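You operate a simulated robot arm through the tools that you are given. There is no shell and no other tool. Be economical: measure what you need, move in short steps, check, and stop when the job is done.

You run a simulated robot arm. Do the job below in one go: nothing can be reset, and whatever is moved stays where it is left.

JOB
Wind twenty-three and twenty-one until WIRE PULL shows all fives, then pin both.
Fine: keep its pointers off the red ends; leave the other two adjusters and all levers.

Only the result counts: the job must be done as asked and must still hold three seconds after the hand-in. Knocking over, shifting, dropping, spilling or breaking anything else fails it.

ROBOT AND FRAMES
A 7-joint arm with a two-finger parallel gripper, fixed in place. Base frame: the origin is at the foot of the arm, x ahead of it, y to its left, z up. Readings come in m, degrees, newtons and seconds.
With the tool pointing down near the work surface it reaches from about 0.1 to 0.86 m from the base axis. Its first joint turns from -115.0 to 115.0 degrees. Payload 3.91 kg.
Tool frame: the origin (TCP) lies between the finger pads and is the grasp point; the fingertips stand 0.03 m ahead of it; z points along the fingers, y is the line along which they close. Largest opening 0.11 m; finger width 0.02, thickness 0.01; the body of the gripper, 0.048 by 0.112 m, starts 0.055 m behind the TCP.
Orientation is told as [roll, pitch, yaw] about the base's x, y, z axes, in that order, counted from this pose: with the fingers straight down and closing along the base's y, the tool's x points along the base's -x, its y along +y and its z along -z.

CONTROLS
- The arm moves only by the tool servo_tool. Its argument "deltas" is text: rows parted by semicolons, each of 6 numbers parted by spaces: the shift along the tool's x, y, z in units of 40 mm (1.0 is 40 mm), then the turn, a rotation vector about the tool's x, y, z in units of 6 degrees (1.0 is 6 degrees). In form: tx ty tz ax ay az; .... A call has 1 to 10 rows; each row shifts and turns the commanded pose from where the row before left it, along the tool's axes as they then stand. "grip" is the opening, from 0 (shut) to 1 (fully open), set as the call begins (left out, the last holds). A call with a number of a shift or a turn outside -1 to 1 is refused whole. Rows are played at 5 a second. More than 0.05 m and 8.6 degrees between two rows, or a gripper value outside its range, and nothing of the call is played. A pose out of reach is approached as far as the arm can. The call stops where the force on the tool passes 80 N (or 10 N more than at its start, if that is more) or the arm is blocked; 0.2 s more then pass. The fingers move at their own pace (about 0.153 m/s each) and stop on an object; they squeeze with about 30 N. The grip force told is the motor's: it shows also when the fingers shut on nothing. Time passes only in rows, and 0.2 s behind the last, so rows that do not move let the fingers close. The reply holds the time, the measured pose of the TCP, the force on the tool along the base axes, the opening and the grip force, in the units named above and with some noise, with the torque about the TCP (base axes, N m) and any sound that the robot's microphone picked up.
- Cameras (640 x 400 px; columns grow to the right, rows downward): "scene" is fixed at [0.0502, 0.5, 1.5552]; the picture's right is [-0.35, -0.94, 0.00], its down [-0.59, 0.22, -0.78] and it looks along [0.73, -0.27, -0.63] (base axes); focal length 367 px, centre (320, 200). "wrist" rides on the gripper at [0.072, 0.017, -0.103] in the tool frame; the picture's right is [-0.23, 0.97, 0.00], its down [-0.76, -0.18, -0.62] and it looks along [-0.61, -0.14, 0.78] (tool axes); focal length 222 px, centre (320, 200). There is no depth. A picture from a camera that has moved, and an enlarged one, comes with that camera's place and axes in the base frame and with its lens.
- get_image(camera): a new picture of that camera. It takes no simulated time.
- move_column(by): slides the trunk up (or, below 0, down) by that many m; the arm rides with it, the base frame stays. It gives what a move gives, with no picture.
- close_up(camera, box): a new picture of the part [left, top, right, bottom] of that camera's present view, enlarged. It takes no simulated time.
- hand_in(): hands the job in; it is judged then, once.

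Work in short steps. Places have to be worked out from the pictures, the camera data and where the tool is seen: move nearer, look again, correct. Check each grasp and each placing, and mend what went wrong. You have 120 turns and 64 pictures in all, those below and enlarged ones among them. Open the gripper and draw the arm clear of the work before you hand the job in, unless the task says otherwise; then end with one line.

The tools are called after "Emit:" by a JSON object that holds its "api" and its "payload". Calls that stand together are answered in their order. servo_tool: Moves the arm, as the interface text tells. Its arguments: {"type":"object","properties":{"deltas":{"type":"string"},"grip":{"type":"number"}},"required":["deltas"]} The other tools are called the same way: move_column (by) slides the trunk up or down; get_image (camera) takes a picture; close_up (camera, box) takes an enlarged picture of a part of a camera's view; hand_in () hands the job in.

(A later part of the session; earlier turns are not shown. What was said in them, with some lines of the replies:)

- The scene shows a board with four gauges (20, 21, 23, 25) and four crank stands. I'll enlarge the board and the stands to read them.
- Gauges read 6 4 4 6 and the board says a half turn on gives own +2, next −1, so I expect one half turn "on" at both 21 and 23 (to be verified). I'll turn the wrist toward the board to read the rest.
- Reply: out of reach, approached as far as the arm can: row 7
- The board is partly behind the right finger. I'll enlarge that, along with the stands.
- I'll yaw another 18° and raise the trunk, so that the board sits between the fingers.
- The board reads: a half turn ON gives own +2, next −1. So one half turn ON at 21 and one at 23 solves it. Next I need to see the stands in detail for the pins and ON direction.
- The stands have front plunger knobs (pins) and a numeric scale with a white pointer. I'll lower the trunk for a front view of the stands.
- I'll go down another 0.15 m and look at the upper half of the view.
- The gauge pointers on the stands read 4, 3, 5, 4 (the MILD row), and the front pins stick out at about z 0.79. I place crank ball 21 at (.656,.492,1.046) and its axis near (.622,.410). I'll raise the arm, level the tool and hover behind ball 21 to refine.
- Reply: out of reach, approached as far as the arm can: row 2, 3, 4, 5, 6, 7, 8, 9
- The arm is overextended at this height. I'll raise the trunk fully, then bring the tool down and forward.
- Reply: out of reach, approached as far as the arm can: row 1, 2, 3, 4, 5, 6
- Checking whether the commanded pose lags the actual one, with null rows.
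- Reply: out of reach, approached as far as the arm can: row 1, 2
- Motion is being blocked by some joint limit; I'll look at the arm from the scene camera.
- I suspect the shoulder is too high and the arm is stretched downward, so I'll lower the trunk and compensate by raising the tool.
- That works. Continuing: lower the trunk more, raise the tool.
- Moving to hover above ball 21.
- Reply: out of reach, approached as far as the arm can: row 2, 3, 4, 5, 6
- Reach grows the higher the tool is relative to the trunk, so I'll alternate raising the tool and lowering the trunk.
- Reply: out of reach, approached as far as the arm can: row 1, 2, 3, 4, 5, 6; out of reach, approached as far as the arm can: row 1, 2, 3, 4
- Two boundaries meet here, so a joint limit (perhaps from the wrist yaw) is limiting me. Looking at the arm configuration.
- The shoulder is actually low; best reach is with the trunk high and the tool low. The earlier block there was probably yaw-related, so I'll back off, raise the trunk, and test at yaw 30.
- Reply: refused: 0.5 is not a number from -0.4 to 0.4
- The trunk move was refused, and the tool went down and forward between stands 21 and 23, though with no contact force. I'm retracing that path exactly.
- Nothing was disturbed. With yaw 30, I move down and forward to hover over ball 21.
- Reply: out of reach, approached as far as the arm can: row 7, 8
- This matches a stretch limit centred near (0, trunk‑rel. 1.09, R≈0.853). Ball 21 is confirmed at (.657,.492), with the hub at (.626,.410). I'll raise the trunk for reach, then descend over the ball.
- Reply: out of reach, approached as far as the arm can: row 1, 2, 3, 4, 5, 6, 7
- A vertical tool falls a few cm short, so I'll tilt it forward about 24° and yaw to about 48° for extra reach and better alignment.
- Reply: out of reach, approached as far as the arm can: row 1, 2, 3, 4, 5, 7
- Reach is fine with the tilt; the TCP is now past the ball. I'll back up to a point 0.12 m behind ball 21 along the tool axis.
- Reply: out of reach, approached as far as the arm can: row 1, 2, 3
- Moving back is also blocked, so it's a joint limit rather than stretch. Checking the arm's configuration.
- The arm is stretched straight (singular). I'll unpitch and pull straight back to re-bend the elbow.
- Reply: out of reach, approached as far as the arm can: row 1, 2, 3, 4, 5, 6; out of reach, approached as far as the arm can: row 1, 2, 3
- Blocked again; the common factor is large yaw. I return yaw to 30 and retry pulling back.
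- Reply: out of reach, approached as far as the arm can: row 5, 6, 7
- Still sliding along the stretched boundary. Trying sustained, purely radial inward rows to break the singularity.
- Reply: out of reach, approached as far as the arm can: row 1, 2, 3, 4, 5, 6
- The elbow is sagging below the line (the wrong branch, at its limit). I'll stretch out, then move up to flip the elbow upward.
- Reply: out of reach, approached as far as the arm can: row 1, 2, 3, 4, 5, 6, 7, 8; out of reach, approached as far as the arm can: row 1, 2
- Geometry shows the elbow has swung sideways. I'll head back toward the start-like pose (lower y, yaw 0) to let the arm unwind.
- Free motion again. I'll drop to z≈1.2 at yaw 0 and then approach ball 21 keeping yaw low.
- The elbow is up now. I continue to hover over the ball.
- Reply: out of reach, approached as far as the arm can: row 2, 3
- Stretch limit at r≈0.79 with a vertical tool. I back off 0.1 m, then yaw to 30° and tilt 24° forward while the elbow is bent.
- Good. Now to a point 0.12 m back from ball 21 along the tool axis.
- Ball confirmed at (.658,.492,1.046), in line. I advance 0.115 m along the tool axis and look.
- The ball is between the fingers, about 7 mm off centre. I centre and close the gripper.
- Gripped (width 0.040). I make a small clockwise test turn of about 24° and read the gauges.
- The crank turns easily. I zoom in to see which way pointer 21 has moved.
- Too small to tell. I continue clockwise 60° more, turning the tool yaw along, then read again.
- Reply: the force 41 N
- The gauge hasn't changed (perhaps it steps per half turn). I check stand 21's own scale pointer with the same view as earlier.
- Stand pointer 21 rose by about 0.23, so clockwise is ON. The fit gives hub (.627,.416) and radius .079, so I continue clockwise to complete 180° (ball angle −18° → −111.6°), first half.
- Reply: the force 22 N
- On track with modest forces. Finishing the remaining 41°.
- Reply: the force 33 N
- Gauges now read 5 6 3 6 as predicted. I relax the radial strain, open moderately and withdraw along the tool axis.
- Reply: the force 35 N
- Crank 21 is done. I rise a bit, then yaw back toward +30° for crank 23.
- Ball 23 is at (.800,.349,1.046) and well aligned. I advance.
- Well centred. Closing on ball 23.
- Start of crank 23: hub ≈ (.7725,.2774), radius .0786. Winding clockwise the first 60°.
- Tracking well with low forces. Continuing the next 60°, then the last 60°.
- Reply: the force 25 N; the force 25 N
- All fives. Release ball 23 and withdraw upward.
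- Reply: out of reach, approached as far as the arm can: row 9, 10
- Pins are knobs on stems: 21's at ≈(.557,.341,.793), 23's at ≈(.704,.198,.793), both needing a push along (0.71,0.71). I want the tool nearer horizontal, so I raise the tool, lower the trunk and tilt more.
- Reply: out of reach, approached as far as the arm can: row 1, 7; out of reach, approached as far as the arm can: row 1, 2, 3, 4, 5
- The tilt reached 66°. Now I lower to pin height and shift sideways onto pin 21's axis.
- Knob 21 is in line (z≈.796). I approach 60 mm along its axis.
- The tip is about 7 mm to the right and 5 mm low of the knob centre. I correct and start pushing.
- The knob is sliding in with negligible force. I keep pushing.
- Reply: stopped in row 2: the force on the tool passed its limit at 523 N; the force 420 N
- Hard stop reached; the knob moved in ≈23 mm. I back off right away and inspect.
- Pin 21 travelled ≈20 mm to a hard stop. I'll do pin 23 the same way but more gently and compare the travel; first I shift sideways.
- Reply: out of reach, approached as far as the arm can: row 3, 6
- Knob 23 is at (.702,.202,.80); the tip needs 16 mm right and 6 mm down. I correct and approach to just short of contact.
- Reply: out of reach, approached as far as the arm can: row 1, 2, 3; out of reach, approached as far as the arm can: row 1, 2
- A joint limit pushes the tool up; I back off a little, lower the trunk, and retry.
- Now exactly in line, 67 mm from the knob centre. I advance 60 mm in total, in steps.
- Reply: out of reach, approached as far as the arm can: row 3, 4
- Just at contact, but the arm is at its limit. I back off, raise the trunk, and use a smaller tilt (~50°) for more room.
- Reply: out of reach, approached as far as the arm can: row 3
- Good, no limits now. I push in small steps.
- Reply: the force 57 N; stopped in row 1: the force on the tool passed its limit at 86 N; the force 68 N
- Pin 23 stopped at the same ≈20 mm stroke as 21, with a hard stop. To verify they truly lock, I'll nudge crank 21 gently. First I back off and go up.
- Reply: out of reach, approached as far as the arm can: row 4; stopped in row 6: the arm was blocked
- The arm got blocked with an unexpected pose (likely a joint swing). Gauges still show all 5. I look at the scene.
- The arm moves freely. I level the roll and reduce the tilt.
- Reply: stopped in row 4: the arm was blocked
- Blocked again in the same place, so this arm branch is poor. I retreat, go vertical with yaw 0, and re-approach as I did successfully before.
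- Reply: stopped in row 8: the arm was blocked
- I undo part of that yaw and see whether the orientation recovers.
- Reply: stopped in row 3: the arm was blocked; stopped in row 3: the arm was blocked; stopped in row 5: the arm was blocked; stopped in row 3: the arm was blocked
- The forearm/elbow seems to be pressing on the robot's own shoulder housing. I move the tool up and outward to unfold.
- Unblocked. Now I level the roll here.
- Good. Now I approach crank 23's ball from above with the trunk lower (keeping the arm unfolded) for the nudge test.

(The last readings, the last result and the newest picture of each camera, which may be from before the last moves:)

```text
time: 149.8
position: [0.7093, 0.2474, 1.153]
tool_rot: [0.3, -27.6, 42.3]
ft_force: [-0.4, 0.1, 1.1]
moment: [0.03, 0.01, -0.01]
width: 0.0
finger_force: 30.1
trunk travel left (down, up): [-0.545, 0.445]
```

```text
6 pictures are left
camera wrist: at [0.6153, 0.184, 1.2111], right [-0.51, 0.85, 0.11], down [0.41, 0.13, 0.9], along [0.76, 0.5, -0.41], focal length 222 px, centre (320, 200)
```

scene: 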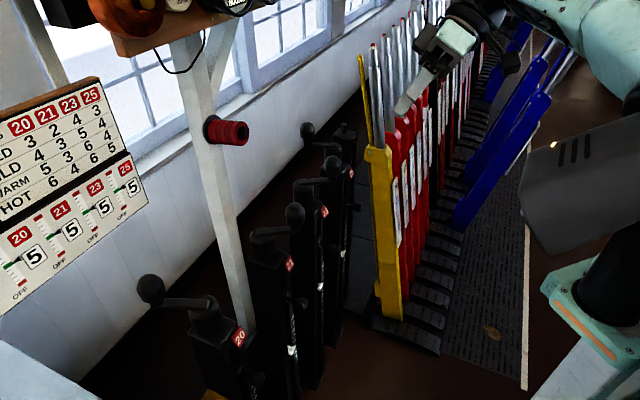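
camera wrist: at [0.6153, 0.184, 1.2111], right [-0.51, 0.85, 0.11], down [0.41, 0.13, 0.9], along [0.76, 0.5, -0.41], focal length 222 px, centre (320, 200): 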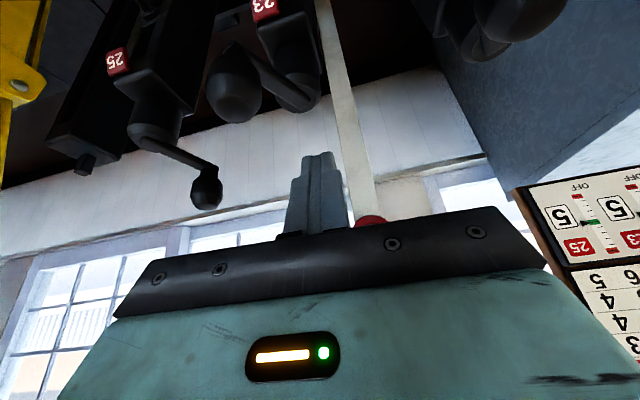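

Ball 23 is at (.749,.203), 60 mm to the right of the finger. I descend beside it.

Emit:
{"api": "servo_tool", "payload": {"deltas": "0.367 0 0.7 0 0 0;0.367 0 0.7 0 0 0;0.367 0 0.7 0 0 0;0 0 0 0 0 0"}}

```text
time: 150.8
position: [0.7082, 0.2463, 1.058]
tool_rot: [0.3, -27.6, 42.2]
ft_force: [0.7, 0.7, 0.3]
moment: [-0.01, -0.02, 0.0]
width: 0.0
finger_force: 29.4
trunk travel left (down, up): [-0.545, 0.445]
```

Emit:
{"api": "servo_tool", "payload": {"deltas": "0 -0.3 0 0 0 0;0 -0.3 0 0 0 0;0 -0.1 0 0 0 0;0 0 0 0 0 0"}}

Emit:
{"api": "servo_tool", "payload": {"deltas": "0 -0.06 0 0 0 0;0 0 0 0 0 0"}}

```text
time: 151.8
position: [0.7271, 0.2269, 1.0574]
tool_rot: [0.4, -27.5, 42.2]
ft_force: [-5.9, 5.4, 0.1]
moment: [-0.06, -0.06, -0.01]
width: 0.0001
finger_force: 30.1
trunk travel left (down, up): [-0.545, 0.445]
```

```text
time: 152.4
position: [0.7267, 0.2276, 1.0577]
tool_rot: [0.4, -27.5, 42.4]
ft_force: [-15.4, 16.0, 0.7]
moment: [-0.09, -0.1, 0.02]
width: 0.0
finger_force: 29.9
trunk travel left (down, up): [-0.545, 0.445]
```

Emit:
{"api": "servo_tool", "payload": {"deltas": "0 -0.06 0 0 0 0;0 0 0 0 0 0"}}

```text
time: 153.1
position: [0.7274, 0.2264, 1.0587]
tool_rot: [0.5, -27.5, 42.5]
ft_force: [-27.4, 26.1, -1.8]
moment: [-0.16, -0.19, -0.02]
width: 0.0
finger_force: 29.9
trunk travel left (down, up): [-0.545, 0.445]
```

Crank 23 is rigid against ~38 N with no movement: locked. I do the same check on crank 21: back off, rise, shift one stand spacing left.

Emit:
{"api": "servo_tool", "payload": {"deltas": "0 0.75 0 0 0 0;-0.367 0 -0.7 0 0 0;-0.367 0 -0.7 0 0 0;-0.367 0 -0.7 0 0 0;0.05 1 -0.03 0 0 0;0.05 1 -0.03 0 0 0;0.05 1 -0.03 0 0 0;0.05 1 -0.03 0 0 0;0.05 1 -0.03 0 0 0;0 0 0 0 0 0"}}

Emit:
{"api": "get_image", "payload": {"camera": "wrist"}}

```text
time: 154.7
position: [0.6944, 0.2522, 1.1606]
tool_rot: [0.9, -28.0, 31.7]
ft_force: [-0.1, 0.1, 0.1]
moment: [-0.05, -0.01, -0.01]
width: 0.0
finger_force: 30.0
trunk travel left (down, up): [-0.545, 0.445]
stopped in row 8: the arm was blocked; the commanded pose is now the measured one
```

```text
5 pictures are left
camera wrist: at [0.5916, 0.2058, 1.2171], right [-0.35, 0.93, 0.12], down [0.42, 0.04, 0.91], along [0.84, 0.36, -0.41], focal length 222 px, centre (320, 200)
```

wrist: 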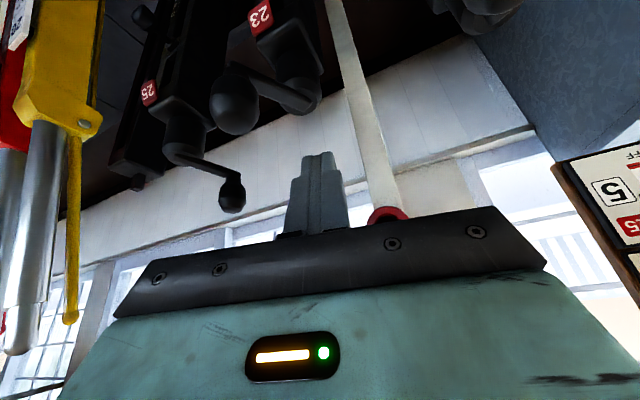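

Sideways motion left is limited by the arm here. But pin 21's depth matches pin 23's: collar-to-knob is 1.68 versus 1.67 knob diameters, and the push end-points coincide. Crank 23 proved locked, so I retreat up and back and open the gripper.

Emit:
{"api": "servo_tool", "payload": {"deltas": "-0.4 0 -0.85 0 0 0;-0.4 0 -0.85 0 0 0;0.6 -0.2 -0.7 0 0 0;0.6 -0.2 -0.7 0 0 0;0.6 -0.2 -0.7 0 0 0;0.6 -0.2 -0.7 0 0 0;0 0 0 0 0 0", "grip": 0.6}}

Emit:
{"api": "get_image", "payload": {"camera": "scene"}}

Emit:
{"api": "close_up", "payload": {"camera": "scene", "box": [288, 232, 352, 272]}}

```text
time: 156.3
position: [0.6026, 0.1373, 1.2879]
tool_rot: [1.0, -28.0, 30.1]
ft_force: [0.1, 0.8, 0.1]
moment: [0.01, 0.03, -0.01]
width: 0.0663
finger_force: 0.1
trunk travel left (down, up): [-0.545, 0.445]
```

```text
4 pictures are left
```

scene: 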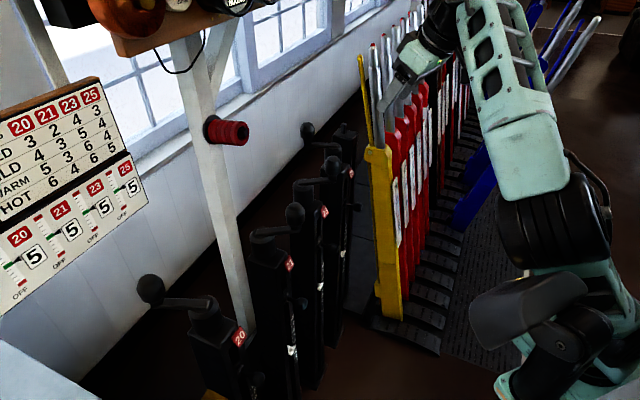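

```text
10.00 times, centred on (320, 252) of scene
camera zoom: at [0.0502, 0.5, 1.5552], right [-0.35, -0.94, 0.0], down [-0.59, 0.22, -0.78], along [0.73, -0.27, -0.63], focal length 3670 px, centre (320, -320)
```

zoom: 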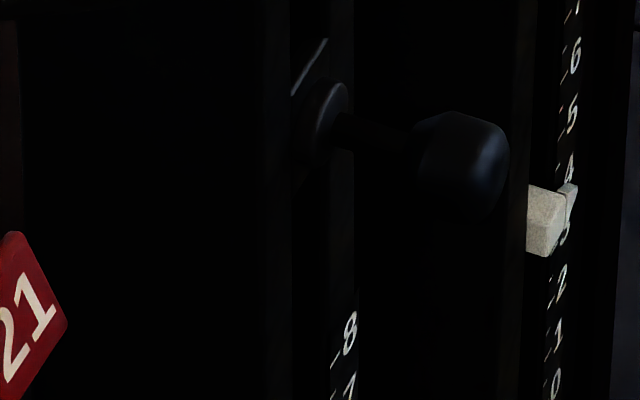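

All gauges read 5, both pins sit at identical depth (ratio 1.68 vs 1.67), and the gripper is open and clear. Handing in.

Emit:
{"api": "hand_in", "payload": {}}

```text
The job is handed in.
```

WIRE PULL reads all fives after one half turn ON each at 21 and 23, and both pins are pushed in to matching depth; crank 23 held rigid when nudged, but I could not repeat that check on crank 21.
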